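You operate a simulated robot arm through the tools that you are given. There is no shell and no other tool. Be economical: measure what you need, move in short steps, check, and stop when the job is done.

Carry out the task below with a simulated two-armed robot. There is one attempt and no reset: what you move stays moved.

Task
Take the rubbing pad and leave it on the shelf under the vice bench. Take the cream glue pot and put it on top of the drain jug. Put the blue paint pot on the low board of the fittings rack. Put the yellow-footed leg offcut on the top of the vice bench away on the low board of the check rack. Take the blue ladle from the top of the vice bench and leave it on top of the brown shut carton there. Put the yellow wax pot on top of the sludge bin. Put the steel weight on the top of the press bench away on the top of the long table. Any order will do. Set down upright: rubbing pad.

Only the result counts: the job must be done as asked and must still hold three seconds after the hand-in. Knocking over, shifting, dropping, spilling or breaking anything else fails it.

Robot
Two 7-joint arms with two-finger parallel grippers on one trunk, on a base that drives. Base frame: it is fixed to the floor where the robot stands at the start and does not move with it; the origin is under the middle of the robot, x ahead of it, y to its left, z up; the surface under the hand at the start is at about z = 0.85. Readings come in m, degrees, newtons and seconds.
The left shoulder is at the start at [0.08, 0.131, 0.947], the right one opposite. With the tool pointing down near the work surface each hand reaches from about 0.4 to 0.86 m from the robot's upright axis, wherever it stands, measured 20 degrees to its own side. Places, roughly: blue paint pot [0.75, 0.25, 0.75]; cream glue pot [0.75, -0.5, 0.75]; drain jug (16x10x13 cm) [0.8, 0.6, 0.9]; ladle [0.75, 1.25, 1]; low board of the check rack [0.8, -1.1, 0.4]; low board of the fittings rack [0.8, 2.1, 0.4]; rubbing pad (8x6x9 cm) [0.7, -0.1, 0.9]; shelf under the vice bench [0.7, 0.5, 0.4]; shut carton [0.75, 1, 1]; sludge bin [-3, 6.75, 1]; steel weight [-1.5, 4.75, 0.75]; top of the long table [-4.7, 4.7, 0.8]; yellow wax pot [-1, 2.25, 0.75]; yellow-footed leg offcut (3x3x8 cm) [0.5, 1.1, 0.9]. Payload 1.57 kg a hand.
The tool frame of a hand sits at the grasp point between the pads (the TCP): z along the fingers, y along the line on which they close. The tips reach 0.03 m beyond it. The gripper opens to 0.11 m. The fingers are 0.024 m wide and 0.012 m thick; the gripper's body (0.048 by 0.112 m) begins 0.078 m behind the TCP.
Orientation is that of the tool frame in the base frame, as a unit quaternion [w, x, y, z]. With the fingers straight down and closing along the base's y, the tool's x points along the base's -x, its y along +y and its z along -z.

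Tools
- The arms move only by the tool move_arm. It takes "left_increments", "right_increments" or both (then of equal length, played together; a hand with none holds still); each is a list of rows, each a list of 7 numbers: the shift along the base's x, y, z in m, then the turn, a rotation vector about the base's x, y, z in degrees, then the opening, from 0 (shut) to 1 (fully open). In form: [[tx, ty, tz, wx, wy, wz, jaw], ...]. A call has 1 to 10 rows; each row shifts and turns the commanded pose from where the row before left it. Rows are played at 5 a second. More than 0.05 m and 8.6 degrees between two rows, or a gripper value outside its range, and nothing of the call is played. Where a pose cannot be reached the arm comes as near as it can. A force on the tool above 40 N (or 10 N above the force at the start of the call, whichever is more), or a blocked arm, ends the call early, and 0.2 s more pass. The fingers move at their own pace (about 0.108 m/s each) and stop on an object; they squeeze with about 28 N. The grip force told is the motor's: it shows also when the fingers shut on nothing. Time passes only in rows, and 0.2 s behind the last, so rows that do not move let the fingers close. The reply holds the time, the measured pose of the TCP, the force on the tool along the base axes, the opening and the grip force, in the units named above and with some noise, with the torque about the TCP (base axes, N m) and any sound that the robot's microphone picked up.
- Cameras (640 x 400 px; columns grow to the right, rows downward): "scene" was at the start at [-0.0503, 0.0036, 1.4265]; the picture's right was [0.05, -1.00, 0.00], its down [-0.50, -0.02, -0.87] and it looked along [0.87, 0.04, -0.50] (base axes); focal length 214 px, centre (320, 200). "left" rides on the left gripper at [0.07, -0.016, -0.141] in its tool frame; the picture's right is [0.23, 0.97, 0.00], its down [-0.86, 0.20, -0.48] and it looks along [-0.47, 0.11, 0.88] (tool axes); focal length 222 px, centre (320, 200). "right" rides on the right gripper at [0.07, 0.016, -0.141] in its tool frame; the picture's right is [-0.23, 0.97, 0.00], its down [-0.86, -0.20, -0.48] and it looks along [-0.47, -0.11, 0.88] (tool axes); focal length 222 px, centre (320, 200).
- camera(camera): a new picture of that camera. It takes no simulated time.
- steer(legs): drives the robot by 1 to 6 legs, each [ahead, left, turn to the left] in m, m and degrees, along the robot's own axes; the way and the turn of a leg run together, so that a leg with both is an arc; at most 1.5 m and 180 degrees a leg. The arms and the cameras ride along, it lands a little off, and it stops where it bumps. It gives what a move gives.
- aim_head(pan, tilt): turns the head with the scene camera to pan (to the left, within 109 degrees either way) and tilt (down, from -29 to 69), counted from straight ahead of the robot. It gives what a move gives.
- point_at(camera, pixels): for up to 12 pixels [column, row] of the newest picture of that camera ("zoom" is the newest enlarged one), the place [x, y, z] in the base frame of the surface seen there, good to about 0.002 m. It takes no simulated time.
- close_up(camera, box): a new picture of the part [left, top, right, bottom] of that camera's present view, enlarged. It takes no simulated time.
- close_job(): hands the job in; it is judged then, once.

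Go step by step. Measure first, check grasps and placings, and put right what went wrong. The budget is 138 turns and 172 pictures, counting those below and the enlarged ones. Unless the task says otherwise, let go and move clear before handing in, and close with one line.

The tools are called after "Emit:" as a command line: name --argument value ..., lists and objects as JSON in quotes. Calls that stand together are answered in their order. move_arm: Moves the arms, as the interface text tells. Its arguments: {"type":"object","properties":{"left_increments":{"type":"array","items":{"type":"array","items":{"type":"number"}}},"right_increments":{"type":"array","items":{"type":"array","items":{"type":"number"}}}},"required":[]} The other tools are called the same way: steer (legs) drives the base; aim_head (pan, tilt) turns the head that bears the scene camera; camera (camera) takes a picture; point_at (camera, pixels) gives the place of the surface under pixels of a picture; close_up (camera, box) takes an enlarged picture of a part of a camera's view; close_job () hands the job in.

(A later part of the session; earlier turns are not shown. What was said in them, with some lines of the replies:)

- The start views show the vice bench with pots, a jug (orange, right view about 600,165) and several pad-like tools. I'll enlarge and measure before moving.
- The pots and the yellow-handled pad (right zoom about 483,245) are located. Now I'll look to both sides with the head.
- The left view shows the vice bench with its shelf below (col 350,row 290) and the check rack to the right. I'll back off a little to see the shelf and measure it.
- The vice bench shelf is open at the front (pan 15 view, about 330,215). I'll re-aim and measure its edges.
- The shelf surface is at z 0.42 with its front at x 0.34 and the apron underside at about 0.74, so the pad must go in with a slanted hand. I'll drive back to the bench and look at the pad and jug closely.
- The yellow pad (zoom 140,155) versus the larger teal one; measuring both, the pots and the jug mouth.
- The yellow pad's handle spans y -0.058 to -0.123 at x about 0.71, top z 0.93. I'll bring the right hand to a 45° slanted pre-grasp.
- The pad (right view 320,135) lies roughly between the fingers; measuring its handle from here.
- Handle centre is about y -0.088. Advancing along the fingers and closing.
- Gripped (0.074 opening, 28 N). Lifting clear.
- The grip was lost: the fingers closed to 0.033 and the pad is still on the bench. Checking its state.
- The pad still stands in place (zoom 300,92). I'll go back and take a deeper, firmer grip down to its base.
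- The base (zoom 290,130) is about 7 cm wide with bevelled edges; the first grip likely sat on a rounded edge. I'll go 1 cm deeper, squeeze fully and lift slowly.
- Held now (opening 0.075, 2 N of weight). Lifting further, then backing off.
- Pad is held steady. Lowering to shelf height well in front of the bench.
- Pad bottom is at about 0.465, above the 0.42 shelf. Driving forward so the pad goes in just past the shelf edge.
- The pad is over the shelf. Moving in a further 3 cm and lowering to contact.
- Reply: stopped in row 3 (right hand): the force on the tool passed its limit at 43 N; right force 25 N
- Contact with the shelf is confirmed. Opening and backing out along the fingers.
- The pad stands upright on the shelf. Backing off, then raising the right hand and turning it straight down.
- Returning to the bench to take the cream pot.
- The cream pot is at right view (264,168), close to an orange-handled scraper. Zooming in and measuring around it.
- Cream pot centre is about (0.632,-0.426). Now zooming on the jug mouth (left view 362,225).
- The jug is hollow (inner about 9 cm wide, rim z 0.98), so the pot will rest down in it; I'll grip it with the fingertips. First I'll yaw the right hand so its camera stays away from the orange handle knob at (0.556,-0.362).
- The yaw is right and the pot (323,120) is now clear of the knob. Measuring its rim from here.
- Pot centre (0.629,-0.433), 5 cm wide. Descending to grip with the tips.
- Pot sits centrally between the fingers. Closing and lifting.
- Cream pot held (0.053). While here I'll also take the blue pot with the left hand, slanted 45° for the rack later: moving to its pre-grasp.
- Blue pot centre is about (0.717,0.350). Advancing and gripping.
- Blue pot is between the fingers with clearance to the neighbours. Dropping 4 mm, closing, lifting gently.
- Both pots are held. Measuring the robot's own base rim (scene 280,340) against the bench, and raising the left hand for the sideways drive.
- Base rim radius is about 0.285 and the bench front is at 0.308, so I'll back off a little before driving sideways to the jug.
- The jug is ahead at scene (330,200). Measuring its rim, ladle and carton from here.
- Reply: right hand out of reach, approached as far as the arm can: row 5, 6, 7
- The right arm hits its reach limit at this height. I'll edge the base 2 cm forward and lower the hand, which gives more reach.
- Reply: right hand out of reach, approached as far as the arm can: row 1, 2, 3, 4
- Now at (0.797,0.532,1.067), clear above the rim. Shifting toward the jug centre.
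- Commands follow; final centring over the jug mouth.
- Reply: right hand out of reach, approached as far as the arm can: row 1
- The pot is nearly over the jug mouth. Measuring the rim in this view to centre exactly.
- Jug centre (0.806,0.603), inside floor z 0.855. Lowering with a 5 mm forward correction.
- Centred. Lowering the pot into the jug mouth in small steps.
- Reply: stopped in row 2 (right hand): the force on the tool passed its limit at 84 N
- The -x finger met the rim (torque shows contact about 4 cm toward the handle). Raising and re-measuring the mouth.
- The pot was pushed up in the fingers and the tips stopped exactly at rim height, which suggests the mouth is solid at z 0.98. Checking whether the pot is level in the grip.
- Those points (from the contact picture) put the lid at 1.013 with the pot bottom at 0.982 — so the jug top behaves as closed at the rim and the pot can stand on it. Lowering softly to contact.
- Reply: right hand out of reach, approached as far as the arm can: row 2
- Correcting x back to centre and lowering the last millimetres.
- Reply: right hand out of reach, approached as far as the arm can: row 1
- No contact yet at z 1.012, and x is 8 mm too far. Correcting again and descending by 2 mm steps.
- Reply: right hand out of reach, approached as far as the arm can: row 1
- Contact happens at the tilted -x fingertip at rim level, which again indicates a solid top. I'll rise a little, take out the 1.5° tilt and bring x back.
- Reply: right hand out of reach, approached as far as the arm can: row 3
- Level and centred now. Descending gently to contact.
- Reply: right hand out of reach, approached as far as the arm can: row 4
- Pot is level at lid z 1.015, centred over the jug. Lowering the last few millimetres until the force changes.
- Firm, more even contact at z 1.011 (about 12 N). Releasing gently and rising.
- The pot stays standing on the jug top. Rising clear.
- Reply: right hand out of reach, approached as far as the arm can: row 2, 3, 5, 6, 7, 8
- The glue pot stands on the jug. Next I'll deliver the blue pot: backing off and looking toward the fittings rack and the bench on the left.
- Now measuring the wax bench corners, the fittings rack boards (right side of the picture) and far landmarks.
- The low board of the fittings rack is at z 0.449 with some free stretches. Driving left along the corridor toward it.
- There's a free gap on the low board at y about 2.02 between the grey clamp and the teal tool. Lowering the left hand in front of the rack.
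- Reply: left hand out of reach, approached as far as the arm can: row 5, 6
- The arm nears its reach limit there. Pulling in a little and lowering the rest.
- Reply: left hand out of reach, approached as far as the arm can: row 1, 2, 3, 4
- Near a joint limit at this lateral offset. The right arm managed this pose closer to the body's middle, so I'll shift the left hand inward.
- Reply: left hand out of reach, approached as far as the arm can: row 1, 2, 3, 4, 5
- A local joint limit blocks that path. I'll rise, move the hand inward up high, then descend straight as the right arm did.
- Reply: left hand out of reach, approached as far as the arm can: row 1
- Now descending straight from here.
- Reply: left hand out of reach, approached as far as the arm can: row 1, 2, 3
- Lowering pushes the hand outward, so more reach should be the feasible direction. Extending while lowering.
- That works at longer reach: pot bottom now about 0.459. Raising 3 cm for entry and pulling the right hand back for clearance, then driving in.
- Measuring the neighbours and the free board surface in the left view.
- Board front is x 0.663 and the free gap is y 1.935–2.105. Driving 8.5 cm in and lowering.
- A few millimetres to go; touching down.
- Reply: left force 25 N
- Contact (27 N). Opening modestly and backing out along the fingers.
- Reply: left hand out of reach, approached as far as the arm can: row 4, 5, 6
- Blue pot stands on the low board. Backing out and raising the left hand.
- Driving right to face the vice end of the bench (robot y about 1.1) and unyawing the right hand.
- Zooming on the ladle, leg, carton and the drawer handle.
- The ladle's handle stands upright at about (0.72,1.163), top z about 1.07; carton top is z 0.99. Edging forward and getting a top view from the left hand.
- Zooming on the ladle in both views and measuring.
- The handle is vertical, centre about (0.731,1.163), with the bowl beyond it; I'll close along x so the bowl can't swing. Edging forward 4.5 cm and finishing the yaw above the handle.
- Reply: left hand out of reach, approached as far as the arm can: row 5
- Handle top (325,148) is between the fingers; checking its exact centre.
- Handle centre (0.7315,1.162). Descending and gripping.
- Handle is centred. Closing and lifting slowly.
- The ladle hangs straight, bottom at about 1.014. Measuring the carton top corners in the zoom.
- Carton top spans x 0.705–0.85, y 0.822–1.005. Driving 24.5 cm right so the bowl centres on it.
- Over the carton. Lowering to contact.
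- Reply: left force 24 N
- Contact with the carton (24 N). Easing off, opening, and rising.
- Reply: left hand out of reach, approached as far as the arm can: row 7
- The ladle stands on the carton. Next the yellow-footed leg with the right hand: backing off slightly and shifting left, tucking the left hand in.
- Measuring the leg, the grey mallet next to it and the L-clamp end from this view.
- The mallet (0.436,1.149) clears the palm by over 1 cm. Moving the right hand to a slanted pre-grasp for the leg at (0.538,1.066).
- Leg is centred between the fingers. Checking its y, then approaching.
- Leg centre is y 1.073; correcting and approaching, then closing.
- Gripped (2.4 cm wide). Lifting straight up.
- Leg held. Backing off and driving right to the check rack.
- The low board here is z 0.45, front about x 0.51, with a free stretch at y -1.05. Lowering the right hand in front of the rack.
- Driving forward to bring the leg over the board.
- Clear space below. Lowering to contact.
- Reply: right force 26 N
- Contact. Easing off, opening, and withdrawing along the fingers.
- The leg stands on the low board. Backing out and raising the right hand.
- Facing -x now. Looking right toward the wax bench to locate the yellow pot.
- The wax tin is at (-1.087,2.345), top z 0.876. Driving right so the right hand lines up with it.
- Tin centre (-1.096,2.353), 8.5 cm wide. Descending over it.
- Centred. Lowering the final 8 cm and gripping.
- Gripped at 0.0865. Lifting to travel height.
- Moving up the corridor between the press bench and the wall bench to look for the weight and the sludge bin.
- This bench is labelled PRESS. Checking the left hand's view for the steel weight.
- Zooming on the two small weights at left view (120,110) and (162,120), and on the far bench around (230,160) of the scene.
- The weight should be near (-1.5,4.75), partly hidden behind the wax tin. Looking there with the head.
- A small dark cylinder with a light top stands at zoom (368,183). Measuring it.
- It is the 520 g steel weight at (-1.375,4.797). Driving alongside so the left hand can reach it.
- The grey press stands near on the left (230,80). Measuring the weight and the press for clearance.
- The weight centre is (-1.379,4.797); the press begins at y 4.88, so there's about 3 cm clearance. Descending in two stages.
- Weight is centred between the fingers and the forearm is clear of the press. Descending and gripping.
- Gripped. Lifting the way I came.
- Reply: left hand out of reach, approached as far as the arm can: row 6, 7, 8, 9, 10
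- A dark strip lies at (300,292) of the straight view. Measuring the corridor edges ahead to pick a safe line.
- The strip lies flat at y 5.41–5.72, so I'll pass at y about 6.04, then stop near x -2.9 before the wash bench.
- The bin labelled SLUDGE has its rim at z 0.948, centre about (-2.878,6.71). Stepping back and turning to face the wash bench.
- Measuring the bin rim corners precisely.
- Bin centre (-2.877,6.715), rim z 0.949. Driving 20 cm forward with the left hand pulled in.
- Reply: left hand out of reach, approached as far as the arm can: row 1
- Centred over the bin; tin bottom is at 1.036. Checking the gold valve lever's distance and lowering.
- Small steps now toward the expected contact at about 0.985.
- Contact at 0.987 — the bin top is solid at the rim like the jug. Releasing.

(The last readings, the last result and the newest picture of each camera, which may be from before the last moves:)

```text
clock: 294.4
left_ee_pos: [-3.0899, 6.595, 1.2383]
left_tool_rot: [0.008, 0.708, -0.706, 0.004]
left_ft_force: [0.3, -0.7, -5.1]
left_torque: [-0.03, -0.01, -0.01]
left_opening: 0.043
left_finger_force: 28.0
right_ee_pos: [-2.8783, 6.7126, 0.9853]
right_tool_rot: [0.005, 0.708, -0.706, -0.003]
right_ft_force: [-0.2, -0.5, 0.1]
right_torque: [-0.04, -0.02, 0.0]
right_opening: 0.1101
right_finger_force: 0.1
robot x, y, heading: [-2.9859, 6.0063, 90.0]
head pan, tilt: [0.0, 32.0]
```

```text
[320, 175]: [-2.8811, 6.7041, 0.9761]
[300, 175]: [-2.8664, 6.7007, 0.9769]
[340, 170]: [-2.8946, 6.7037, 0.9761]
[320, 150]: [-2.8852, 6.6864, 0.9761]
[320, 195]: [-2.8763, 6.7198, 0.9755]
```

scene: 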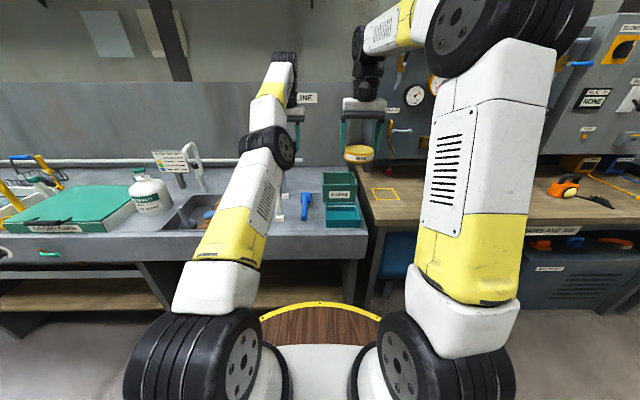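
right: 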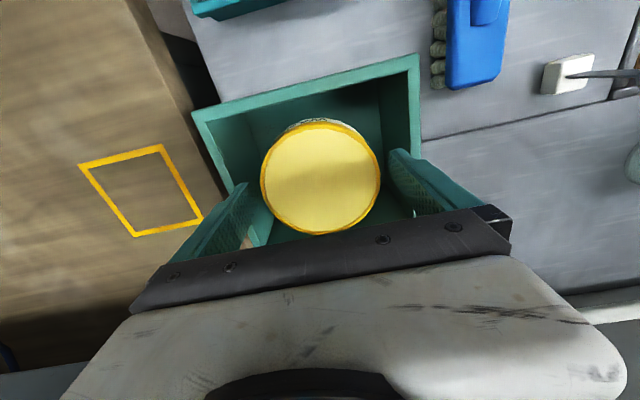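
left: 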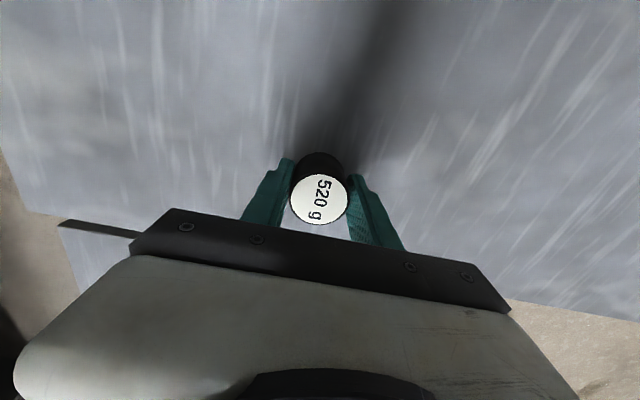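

The tin rests level at top z 0.976. Rising straight up and backing off.

Emit:
move_arm --right_increments '[[0, 0, 0.015, 0, 0, 0, 1], [0, 0, 0.03, 0, 0, 0, 1], [0, 0, 0.04, 0, 0, 0, 1], [0, 0, 0.04, 0, 0, 0, 1], [0, -0.02, 0.04, 0, 0, 0, 1], [0, -0.03, 0.035, 0, 0, 0, 1], [0, -0.03, 0.03, 0, 0, 0, 1]]'

Emit:
steer --legs '[[-0.3, 0, 0]]'

Emit:
camera --camera "right"

Emit:
aim_head --pan 100 --tilt 25

Emit:
camera --camera "scene"

```text
clock: 296.0
left_ee_pos: [-3.0911, 6.5956, 1.2389]
left_tool_rot: [0.008, 0.708, -0.707, 0.004]
left_ft_force: [0.2, 0.4, -6.2]
left_torque: [-0.01, 0.01, -0.01]
left_opening: 0.043
left_finger_force: 27.8
right_ee_pos: [-2.878, 6.6315, 1.2159]
right_tool_rot: [0.005, 0.708, -0.706, -0.003]
right_ft_force: [-0.2, 0.9, -0.7]
right_torque: [-0.02, 0.05, -0.03]
right_opening: 0.1098
right_finger_force: 0.0
robot x, y, heading: [-2.984, 6.004, 90.4]
head pan, tilt: [0.0, 32.0]
```

```text
clock: 298.1
left_ee_pos: [-3.0903, 6.2889, 1.2397]
left_tool_rot: [0.008, 0.709, -0.705, 0.005]
left_ft_force: [-0.3, 0.2, -5.0]
left_torque: [-0.02, -0.05, -0.02]
left_opening: 0.0429
left_finger_force: 27.6
right_ee_pos: [-2.8809, 6.3271, 1.216]
right_tool_rot: [0.005, 0.709, -0.705, -0.003]
right_ft_force: [-0.4, 0.1, 0.4]
right_torque: [0.0, -0.01, 0.0]
right_opening: 0.11
right_finger_force: 0.1
robot x, y, heading: [-2.983, 5.6987, 90.4]
head pan, tilt: [0.0, 32.0]
```

```text
35 pictures are left
```

right: 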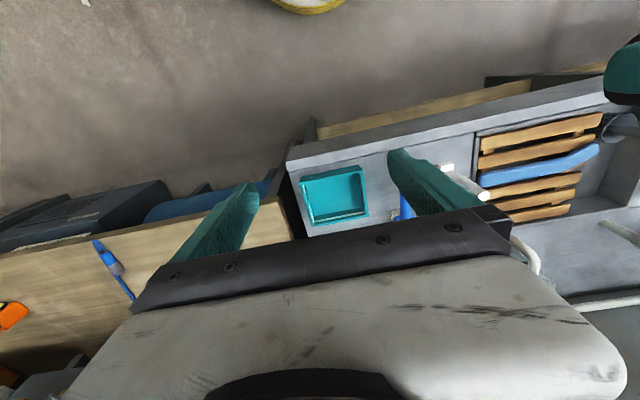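

```text
clock: 299.8
left_ee_pos: [-3.0908, 6.2895, 1.2402]
left_tool_rot: [0.007, 0.709, -0.705, 0.005]
left_ft_force: [-0.4, -0.1, -4.5]
left_torque: [-0.01, 0.0, 0.0]
left_opening: 0.0427
left_finger_force: 27.5
right_ee_pos: [-2.8796, 6.3265, 1.2167]
right_tool_rot: [0.006, 0.709, -0.705, -0.002]
right_ft_force: [0.0, 0.6, -0.4]
right_torque: [-0.02, -0.01, -0.04]
right_opening: 0.1101
right_finger_force: 0.1
robot x, y, heading: [-2.9813, 5.6998, 90.3]
head pan, tilt: [100.0, 25.0]
```

```text
34 pictures are left
```

scene: 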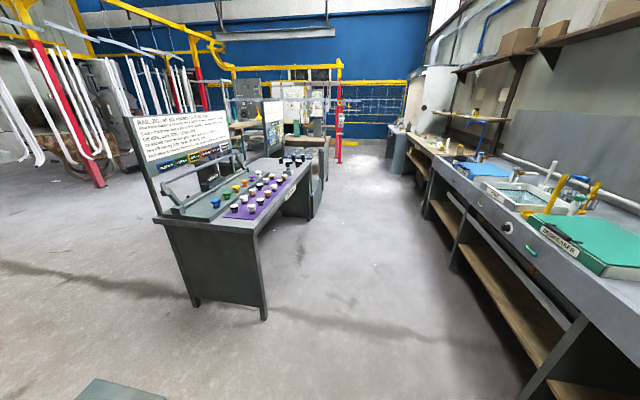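

A table with rows of caps is ahead at (240,200). Measuring whether it's the long table at (-4.7,4.7).

Emit:
point_at --camera "scene" --pixels '[[155, 221], [258, 234], [312, 160], [180, 205], [240, 205], [305, 165], [310, 190], [325, 140], [265, 310], [190, 215], [280, 185]]'

Emit:
close_up --camera "scene" --box '[110, 90, 350, 260]'

Emit:
aim_head --pan 109 --tilt 35

Emit:
camera --camera "scene"

```text
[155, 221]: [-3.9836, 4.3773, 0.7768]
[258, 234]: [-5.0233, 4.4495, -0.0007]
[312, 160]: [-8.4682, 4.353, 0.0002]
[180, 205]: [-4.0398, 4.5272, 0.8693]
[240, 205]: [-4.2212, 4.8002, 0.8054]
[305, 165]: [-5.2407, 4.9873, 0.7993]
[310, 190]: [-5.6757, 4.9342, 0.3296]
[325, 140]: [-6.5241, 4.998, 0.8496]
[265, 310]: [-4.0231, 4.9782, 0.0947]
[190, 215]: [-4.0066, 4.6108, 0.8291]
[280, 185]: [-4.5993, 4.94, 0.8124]
```

```text
2.35 times, centred on (230, 175) of scene
```

zoom: 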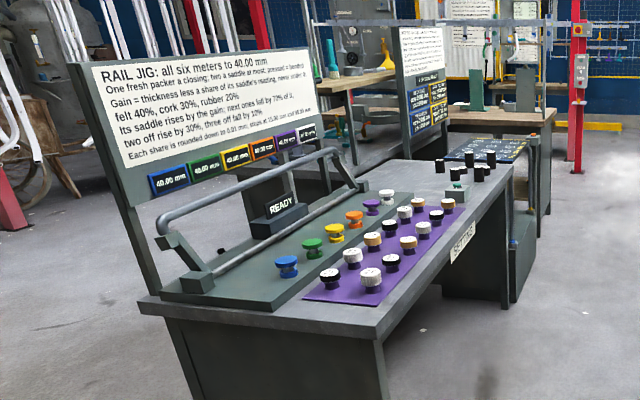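

```text
clock: 300.5
left_ee_pos: [-3.0909, 6.289, 1.2399]
left_tool_rot: [0.008, 0.709, -0.705, 0.004]
left_ft_force: [-0.1, 0.8, -5.0]
left_torque: [-0.01, -0.02, 0.0]
left_opening: 0.043
left_finger_force: 28.1
right_ee_pos: [-2.8786, 6.3277, 1.2162]
right_tool_rot: [0.006, 0.709, -0.705, -0.004]
right_ft_force: [-0.9, 0.0, -0.3]
right_torque: [-0.03, -0.02, -0.02]
right_opening: 0.1098
right_finger_force: 0.1
robot x, y, heading: [-2.9809, 5.6974, 90.1]
head pan, tilt: [108.9, 35.0]
```

```text
32 pictures are left
```

scene: 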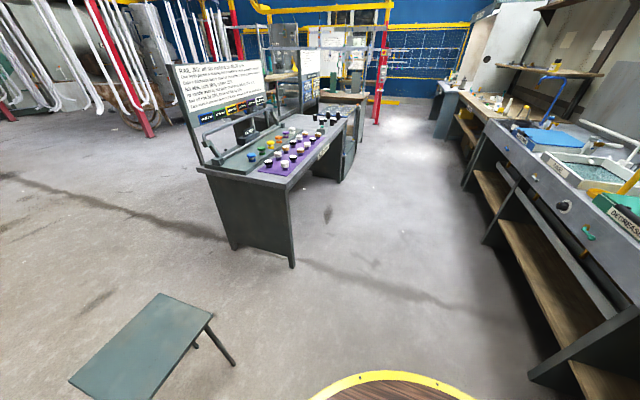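

It is the long table (x -4.0 to -5.3, y 4.38 to 5.0, top z 0.80). Driving alongside it and turning to face it.

Emit:
steer --legs '[[0, 1.35, 0], [0, 0, 180]]'

Emit:
aim_head --pan 0 --tilt 32

Emit:
camera --camera "scene"

Emit:
camera --camera "left"

```text
clock: 314.7
left_ee_pos: [-4.2609, 5.1141, 1.2393]
left_tool_rot: [-0.004, 0.716, 0.698, 0.008]
left_ft_force: [0.4, 0.1, -4.5]
left_torque: [0.0, 0.03, -0.01]
left_opening: 0.0429
left_finger_force: 28.1
right_ee_pos: [-4.4719, 5.0818, 1.216]
right_tool_rot: [0.003, 0.716, 0.698, 0.006]
right_ft_force: [0.4, -0.2, 0.3]
right_torque: [0.0, 0.03, -0.03]
right_opening: 0.1099
right_finger_force: 0.2
robot x, y, heading: [-4.3506, 5.7098, -91.3]
head pan, tilt: [108.9, 35.0]
```

```text
clock: 316.6
left_ee_pos: [-4.2609, 5.1128, 1.2392]
left_tool_rot: [-0.004, 0.715, 0.699, 0.008]
left_ft_force: [-0.2, -0.4, -5.8]
left_torque: [0.04, 0.01, 0.03]
left_opening: 0.0426
left_finger_force: 28.0
right_ee_pos: [-4.4728, 5.0828, 1.2165]
right_tool_rot: [0.004, 0.716, 0.698, 0.005]
right_ft_force: [-0.3, 1.2, 0.3]
right_torque: [0.01, -0.03, 0.0]
right_opening: 0.1099
right_finger_force: 0.1
robot x, y, heading: [-4.3522, 5.7065, -91.2]
head pan, tilt: [0.0, 32.0]
```

```text
31 pictures are left
```

scene: 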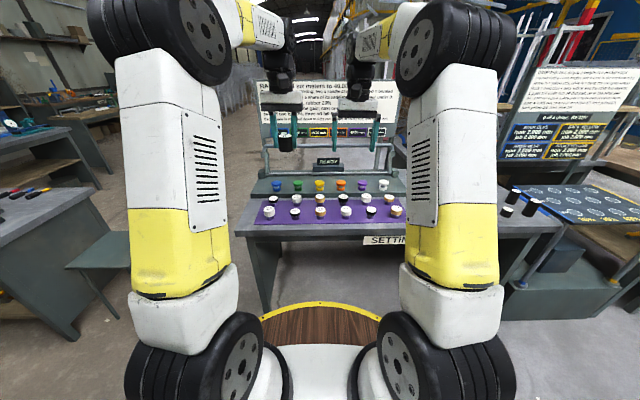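

```text
30 pictures are left
```

left: 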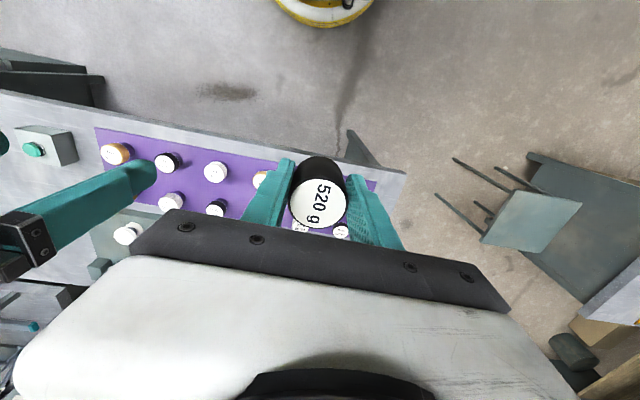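

The mat's far end seems to have free table surface. Checking with the right hand's camera.

Emit:
camera --camera "right"

Emit:
point_at --camera "left" --pixels '[[98, 130], [375, 185], [400, 175], [48, 145], [75, 160], [85, 150], [385, 200], [20, 110], [88, 190], [15, 170]]'

```text
29 pictures are left
```

right: 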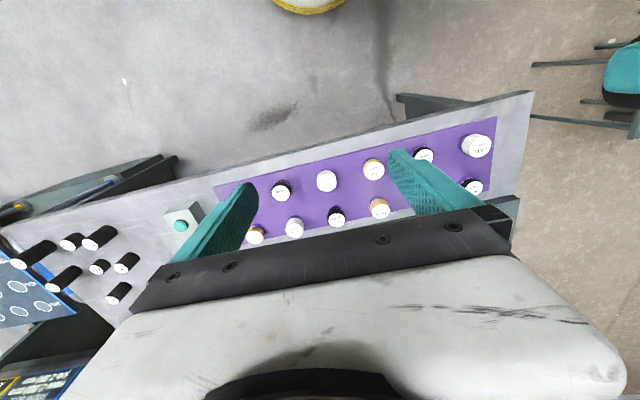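

```text
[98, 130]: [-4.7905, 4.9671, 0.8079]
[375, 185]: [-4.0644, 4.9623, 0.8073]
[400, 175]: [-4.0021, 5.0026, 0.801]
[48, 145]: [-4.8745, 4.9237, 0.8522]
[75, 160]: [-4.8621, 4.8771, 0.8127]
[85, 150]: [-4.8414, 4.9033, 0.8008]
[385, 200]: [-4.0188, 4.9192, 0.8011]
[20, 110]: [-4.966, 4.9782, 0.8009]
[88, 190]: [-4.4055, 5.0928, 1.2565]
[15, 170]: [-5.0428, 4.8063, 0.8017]
```

Measuring the free patch between the button block and the black pegs in the right view.

Emit:
point_at --camera "right" --pixels '[[150, 215], [150, 230], [165, 240], [133, 215], [115, 231], [135, 255], [205, 225], [140, 200], [80, 220], [195, 205], [160, 260]]'

Emit:
close_up --camera "right" --box '[0, 150, 260, 320]'

```text
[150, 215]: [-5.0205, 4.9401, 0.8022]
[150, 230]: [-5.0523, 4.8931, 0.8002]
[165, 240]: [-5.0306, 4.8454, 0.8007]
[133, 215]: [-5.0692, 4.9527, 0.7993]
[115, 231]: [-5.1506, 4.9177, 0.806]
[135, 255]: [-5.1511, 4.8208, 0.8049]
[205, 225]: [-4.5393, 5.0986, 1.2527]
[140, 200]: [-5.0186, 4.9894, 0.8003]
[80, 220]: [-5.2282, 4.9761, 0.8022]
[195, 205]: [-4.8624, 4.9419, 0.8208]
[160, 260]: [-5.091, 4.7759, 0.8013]
```

```text
2.35 times, centred on (130, 235) of right
```

zoom: 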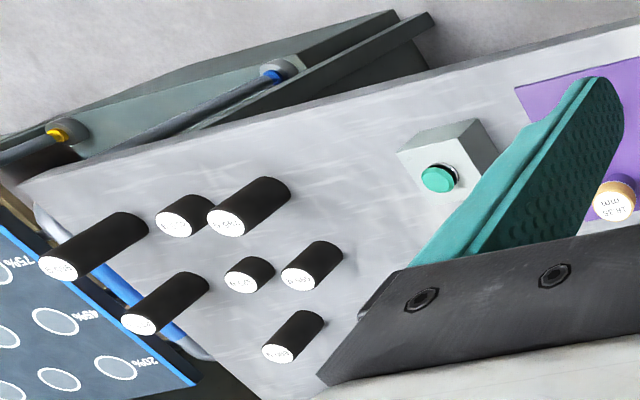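

Free patch centre is about (-5.035,4.905). Checking for obstacles where the base must go (scene around 545,285).

Emit:
point_at --camera "scene" --pixels '[[545, 290], [525, 300], [560, 258], [520, 240], [610, 300], [505, 320], [590, 220], [525, 208], [507, 211]]'

Emit:
aim_head --pan -60 --tilt 45

Emit:
camera --camera "scene"

```text
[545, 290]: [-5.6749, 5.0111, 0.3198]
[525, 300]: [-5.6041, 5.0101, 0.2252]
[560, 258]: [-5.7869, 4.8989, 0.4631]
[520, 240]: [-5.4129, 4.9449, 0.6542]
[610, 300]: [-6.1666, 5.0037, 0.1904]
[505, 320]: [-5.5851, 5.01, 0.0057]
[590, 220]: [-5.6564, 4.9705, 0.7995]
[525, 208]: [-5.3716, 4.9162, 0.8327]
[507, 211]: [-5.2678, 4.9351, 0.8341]
```

```text
clock: 317.9
left_ee_pos: [-4.2607, 5.1135, 1.2385]
left_tool_rot: [-0.004, 0.715, 0.699, 0.008]
left_ft_force: [0.4, 0.5, -4.8]
left_torque: [0.02, -0.03, -0.01]
left_opening: 0.0428
left_finger_force: 27.4
right_ee_pos: [-4.4729, 5.0827, 1.2168]
right_tool_rot: [0.004, 0.715, 0.699, 0.006]
right_ft_force: [0.8, 0.0, -0.7]
right_torque: [-0.01, -0.04, 0.03]
right_opening: 0.1101
right_finger_force: 0.0
robot x, y, heading: [-4.3516, 5.705, -91.1]
head pan, tilt: [-60.0, 45.0]
```

```text
27 pictures are left
```

scene: 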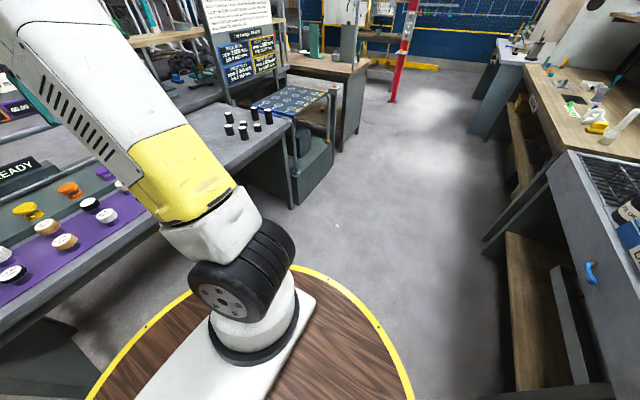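

The floor is clear. Strafing right to line up the left hand with the free patch.

Emit:
steer --legs '[[0, -0.775, 1]]'

Emit:
camera --camera "left"

```text
clock: 322.0
left_ee_pos: [-5.0268, 5.1338, 1.24]
left_tool_rot: [-0.004, 0.719, 0.695, 0.009]
left_ft_force: [0.2, -0.6, -4.9]
left_torque: [0.05, 0.03, 0.01]
left_opening: 0.0429
left_finger_force: 27.7
right_ee_pos: [-5.2399, 5.1054, 1.2165]
right_tool_rot: [0.004, 0.719, 0.695, 0.006]
right_ft_force: [0.2, -0.4, -0.8]
right_torque: [0.03, -0.01, -0.02]
right_opening: 0.11
right_finger_force: 0.0
robot x, y, heading: [-5.1134, 5.7289, -91.9]
head pan, tilt: [-60.0, 45.0]
```

```text
26 pictures are left
```

left: 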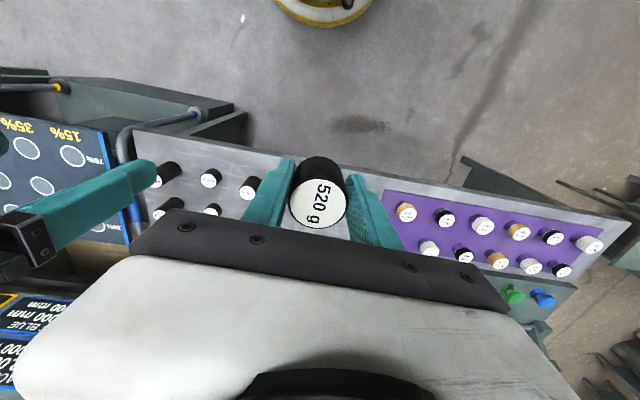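

Lowering toward the patch, stopping 10 cm above the table to check.

Emit:
move_arm --left_increments '[[-0.001, -0.028, -0.034, 0, 0, 0, 0], [-0.001, -0.028, -0.034, 0, 0, 0, 0], [-0.001, -0.028, -0.034, 0, 0, 0, 0], [-0.001, -0.028, -0.034, 0, 0, 0, 0], [-0.001, -0.028, -0.034, 0, 0, 0, 0], [-0.001, -0.028, -0.034, 0, 0, 0, 0], [-0.001, -0.028, -0.034, 0, 0, 0, 0], [-0.001, -0.028, -0.034, 0, 0, 0, 0], [0, 0, -0.02, 0, 0, 0, 0]]'

Emit:
camera --camera "left"

Emit:
point_at --camera "left" --pixels '[[240, 130], [300, 120], [320, 130], [360, 150], [250, 170], [380, 170]]'

```text
clock: 324.0
left_ee_pos: [-5.0362, 4.9174, 0.9457]
left_tool_rot: [-0.004, 0.719, 0.695, 0.008]
left_ft_force: [-0.3, 0.2, -4.7]
left_torque: [0.02, 0.0, 0.03]
left_opening: 0.0428
left_finger_force: 28.0
left hand out of reach, approached as far as the arm can: row 8
right_ee_pos: [-5.2399, 5.1041, 1.2155]
right_tool_rot: [0.003, 0.719, 0.695, 0.005]
right_ft_force: [-0.5, -0.1, 0.6]
right_torque: [-0.01, -0.01, 0.01]
right_opening: 0.1099
right_finger_force: 0.1
robot x, y, heading: [-5.1108, 5.7289, -91.8]
head pan, tilt: [-60.0, 45.0]
```

```text
25 pictures are left
```

left: 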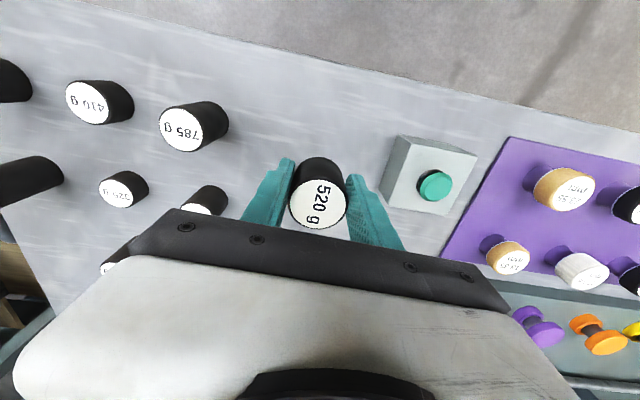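

```text
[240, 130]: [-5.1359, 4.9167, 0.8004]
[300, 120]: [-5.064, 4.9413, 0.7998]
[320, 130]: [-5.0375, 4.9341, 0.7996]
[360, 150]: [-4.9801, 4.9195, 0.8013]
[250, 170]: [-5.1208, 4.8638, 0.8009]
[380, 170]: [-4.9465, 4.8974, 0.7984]
```

The patch is clear on both sides. Lowering to near contact.

Emit:
move_arm --left_increments '[[0, 0, -0.04, 0, 0, 0, 0], [0, 0, -0.035, 0, 0, 0, 0], [0, 0, -0.02, 0, 0, 0, 0], [0, 0, -0.005, 0, 0, 0, 0], [0, 0, -0.003, 0, 0, 0, 0], [0, 0, 0, 0, 0, 0, 0]]'

```text
clock: 325.4
left_ee_pos: [-5.0327, 4.9196, 0.842]
left_tool_rot: [-0.004, 0.719, 0.695, 0.008]
left_ft_force: [0.4, -0.7, -5.1]
left_torque: [0.04, -0.01, -0.02]
left_opening: 0.0428
left_finger_force: 28.0
right_ee_pos: [-5.2388, 5.1041, 1.2157]
right_tool_rot: [0.003, 0.72, 0.694, 0.005]
right_ft_force: [0.1, 0.3, 0.2]
right_torque: [0.01, 0.0, 0.0]
right_opening: 0.1099
right_finger_force: 0.0
robot x, y, heading: [-5.112, 5.7271, -91.7]
head pan, tilt: [-60.0, 45.0]
```

Emit:
move_arm --left_increments '[[0, 0, -0.002, 0, 0, 0, 0], [0, 0, -0.002, 0, 0, 0, 0], [0, 0, -0.001, 0, 0, 0, 0], [0, 0, 0, 0, 0, 0, 0]]'

```text
clock: 326.4
left_ee_pos: [-5.0334, 4.9192, 0.8397]
left_tool_rot: [-0.003, 0.719, 0.695, 0.008]
left_ft_force: [0.0, 0.2, -5.1]
left_torque: [0.01, 0.0, -0.05]
left_opening: 0.0429
left_finger_force: 28.1
right_ee_pos: [-5.2393, 5.1042, 1.2161]
right_tool_rot: [0.002, 0.72, 0.694, 0.005]
right_ft_force: [-0.7, -0.4, 0.0]
right_torque: [0.01, 0.01, 0.01]
right_opening: 0.1098
right_finger_force: 0.0
robot x, y, heading: [-5.118, 5.7305, -91.8]
head pan, tilt: [-60.0, 45.0]
```

Emit:
move_arm --left_increments '[[0, 0, -0.002, 0, 0, 0, 0], [0, 0, -0.002, 0, 0, 0, 0], [0, 0, 0, 0, 0, 0, 0]]'

```text
clock: 327.2
left_ee_pos: [-5.0334, 4.9183, 0.8372]
left_tool_rot: [-0.001, 0.719, 0.695, 0.006]
left_ft_force: [1.3, 1.7, 22.8]
left_torque: [-0.04, 0.55, 0.0]
left_opening: 0.0428
left_finger_force: 28.0
right_ee_pos: [-5.2389, 5.106, 1.2169]
right_tool_rot: [0.004, 0.719, 0.695, 0.005]
right_ft_force: [0.1, -0.3, 0.4]
right_torque: [0.01, -0.03, -0.01]
right_opening: 0.1102
right_finger_force: 0.0
robot x, y, heading: [-5.1112, 5.7282, -91.9]
head pan, tilt: [-60.0, 45.0]
```

Contact. Releasing and rising straight up.

Emit:
move_arm --left_increments '[[0, 0, 0.001, 0, 0, 0, 0.45], [0, 0, 0, 0, 0, 0, 0.6], [0, 0, 0, 0, 0, 0, 0.6], [0, 0, 0.02, 0, 0, 0, 0.6], [0, 0, 0.04, 0, 0, 0, 0.6], [0, 0, 0.045, 0, 0, 0, 0.6], [0, 0.01, 0.045, 0, 0, 0, 0.6], [0, 0.02, 0.04, 0, 0, 0, 0.6]]'

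Emit:
camera --camera "left"

Emit:
point_at --camera "left" --pixels '[[320, 150], [318, 160]]'

```text
clock: 329.0
left_ee_pos: [-5.0325, 4.9505, 1.0241]
left_tool_rot: [-0.003, 0.719, 0.695, 0.008]
left_ft_force: [0.2, -1.0, -0.4]
left_torque: [-0.01, -0.01, 0.0]
left_opening: 0.0662
left_finger_force: 0.0
right_ee_pos: [-5.2395, 5.1047, 1.2157]
right_tool_rot: [0.002, 0.719, 0.694, 0.005]
right_ft_force: [0.1, 0.3, 0.8]
right_torque: [0.04, -0.03, 0.0]
right_opening: 0.1097
right_finger_force: 0.1
robot x, y, heading: [-5.1107, 5.7283, -91.9]
head pan, tilt: [-60.0, 45.0]
```

```text
24 pictures are left
```

left: 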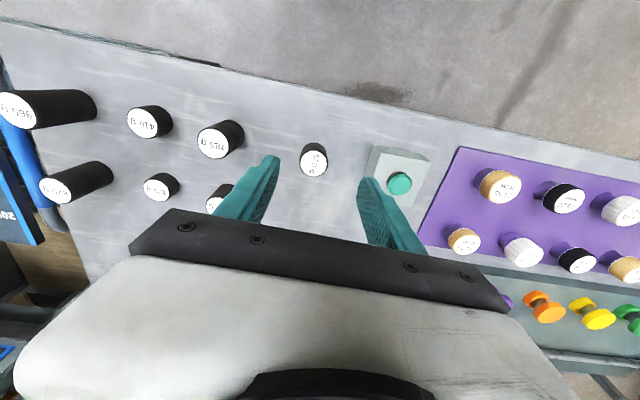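

```text
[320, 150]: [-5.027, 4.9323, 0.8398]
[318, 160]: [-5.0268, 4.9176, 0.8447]
```

The weight stands on the long table (top z 0.845). Moving clear and taking a last look at the wax tin.

Emit:
steer --legs '[[-0.2, 0, 0]]'

Emit:
aim_head --pan 109 --tilt 15

Emit:
close_up --camera "scene" --box '[180, 100, 340, 240]'

```text
clock: 330.6
left_ee_pos: [-5.0234, 5.1515, 1.0236]
left_tool_rot: [-0.004, 0.718, 0.696, 0.008]
left_ft_force: [0.7, -0.3, -0.6]
left_torque: [-0.02, 0.02, -0.01]
left_opening: 0.0658
left_finger_force: 0.0
right_ee_pos: [-5.231, 5.3048, 1.2159]
right_tool_rot: [0.003, 0.717, 0.697, 0.005]
right_ft_force: [0.7, 0.5, -0.3]
right_torque: [-0.02, 0.0, -0.01]
right_opening: 0.1099
right_finger_force: 0.1
robot x, y, heading: [-5.1082, 5.9278, -91.5]
head pan, tilt: [-60.0, 45.0]
```

```text
clock: 333.2
left_ee_pos: [-5.0225, 5.1513, 1.0239]
left_tool_rot: [-0.004, 0.718, 0.696, 0.008]
left_ft_force: [-0.8, 0.1, 0.2]
left_torque: [-0.03, -0.02, -0.01]
left_opening: 0.066
left_finger_force: 0.1
right_ee_pos: [-5.2302, 5.3057, 1.2168]
right_tool_rot: [0.004, 0.718, 0.696, 0.006]
right_ft_force: [0.0, -0.3, 0.4]
right_torque: [-0.01, 0.02, 0.01]
right_opening: 0.1101
right_finger_force: 0.0
robot x, y, heading: [-5.1064, 5.9341, -91.5]
head pan, tilt: [108.9, 15.0]
```

```text
2.86 times, centred on (260, 170) of scene
```

zoom: 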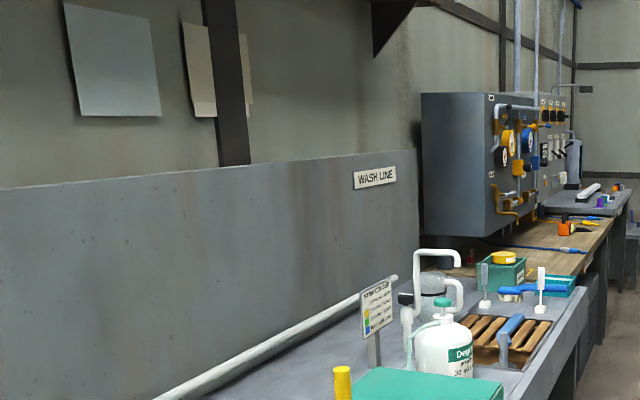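

The tin sits on the sludge bin (zoom 503,257), and all seven items have been placed and checked. Handing in.

Emit:
close_job

```text
The job is handed in.
```

All seven items are where the task asked, both hands are empty and clear, and the job is handed in. My first grip on the rubbing pad slipped before it left the bench. The second grip held, and the pad stands upright on the shelf.
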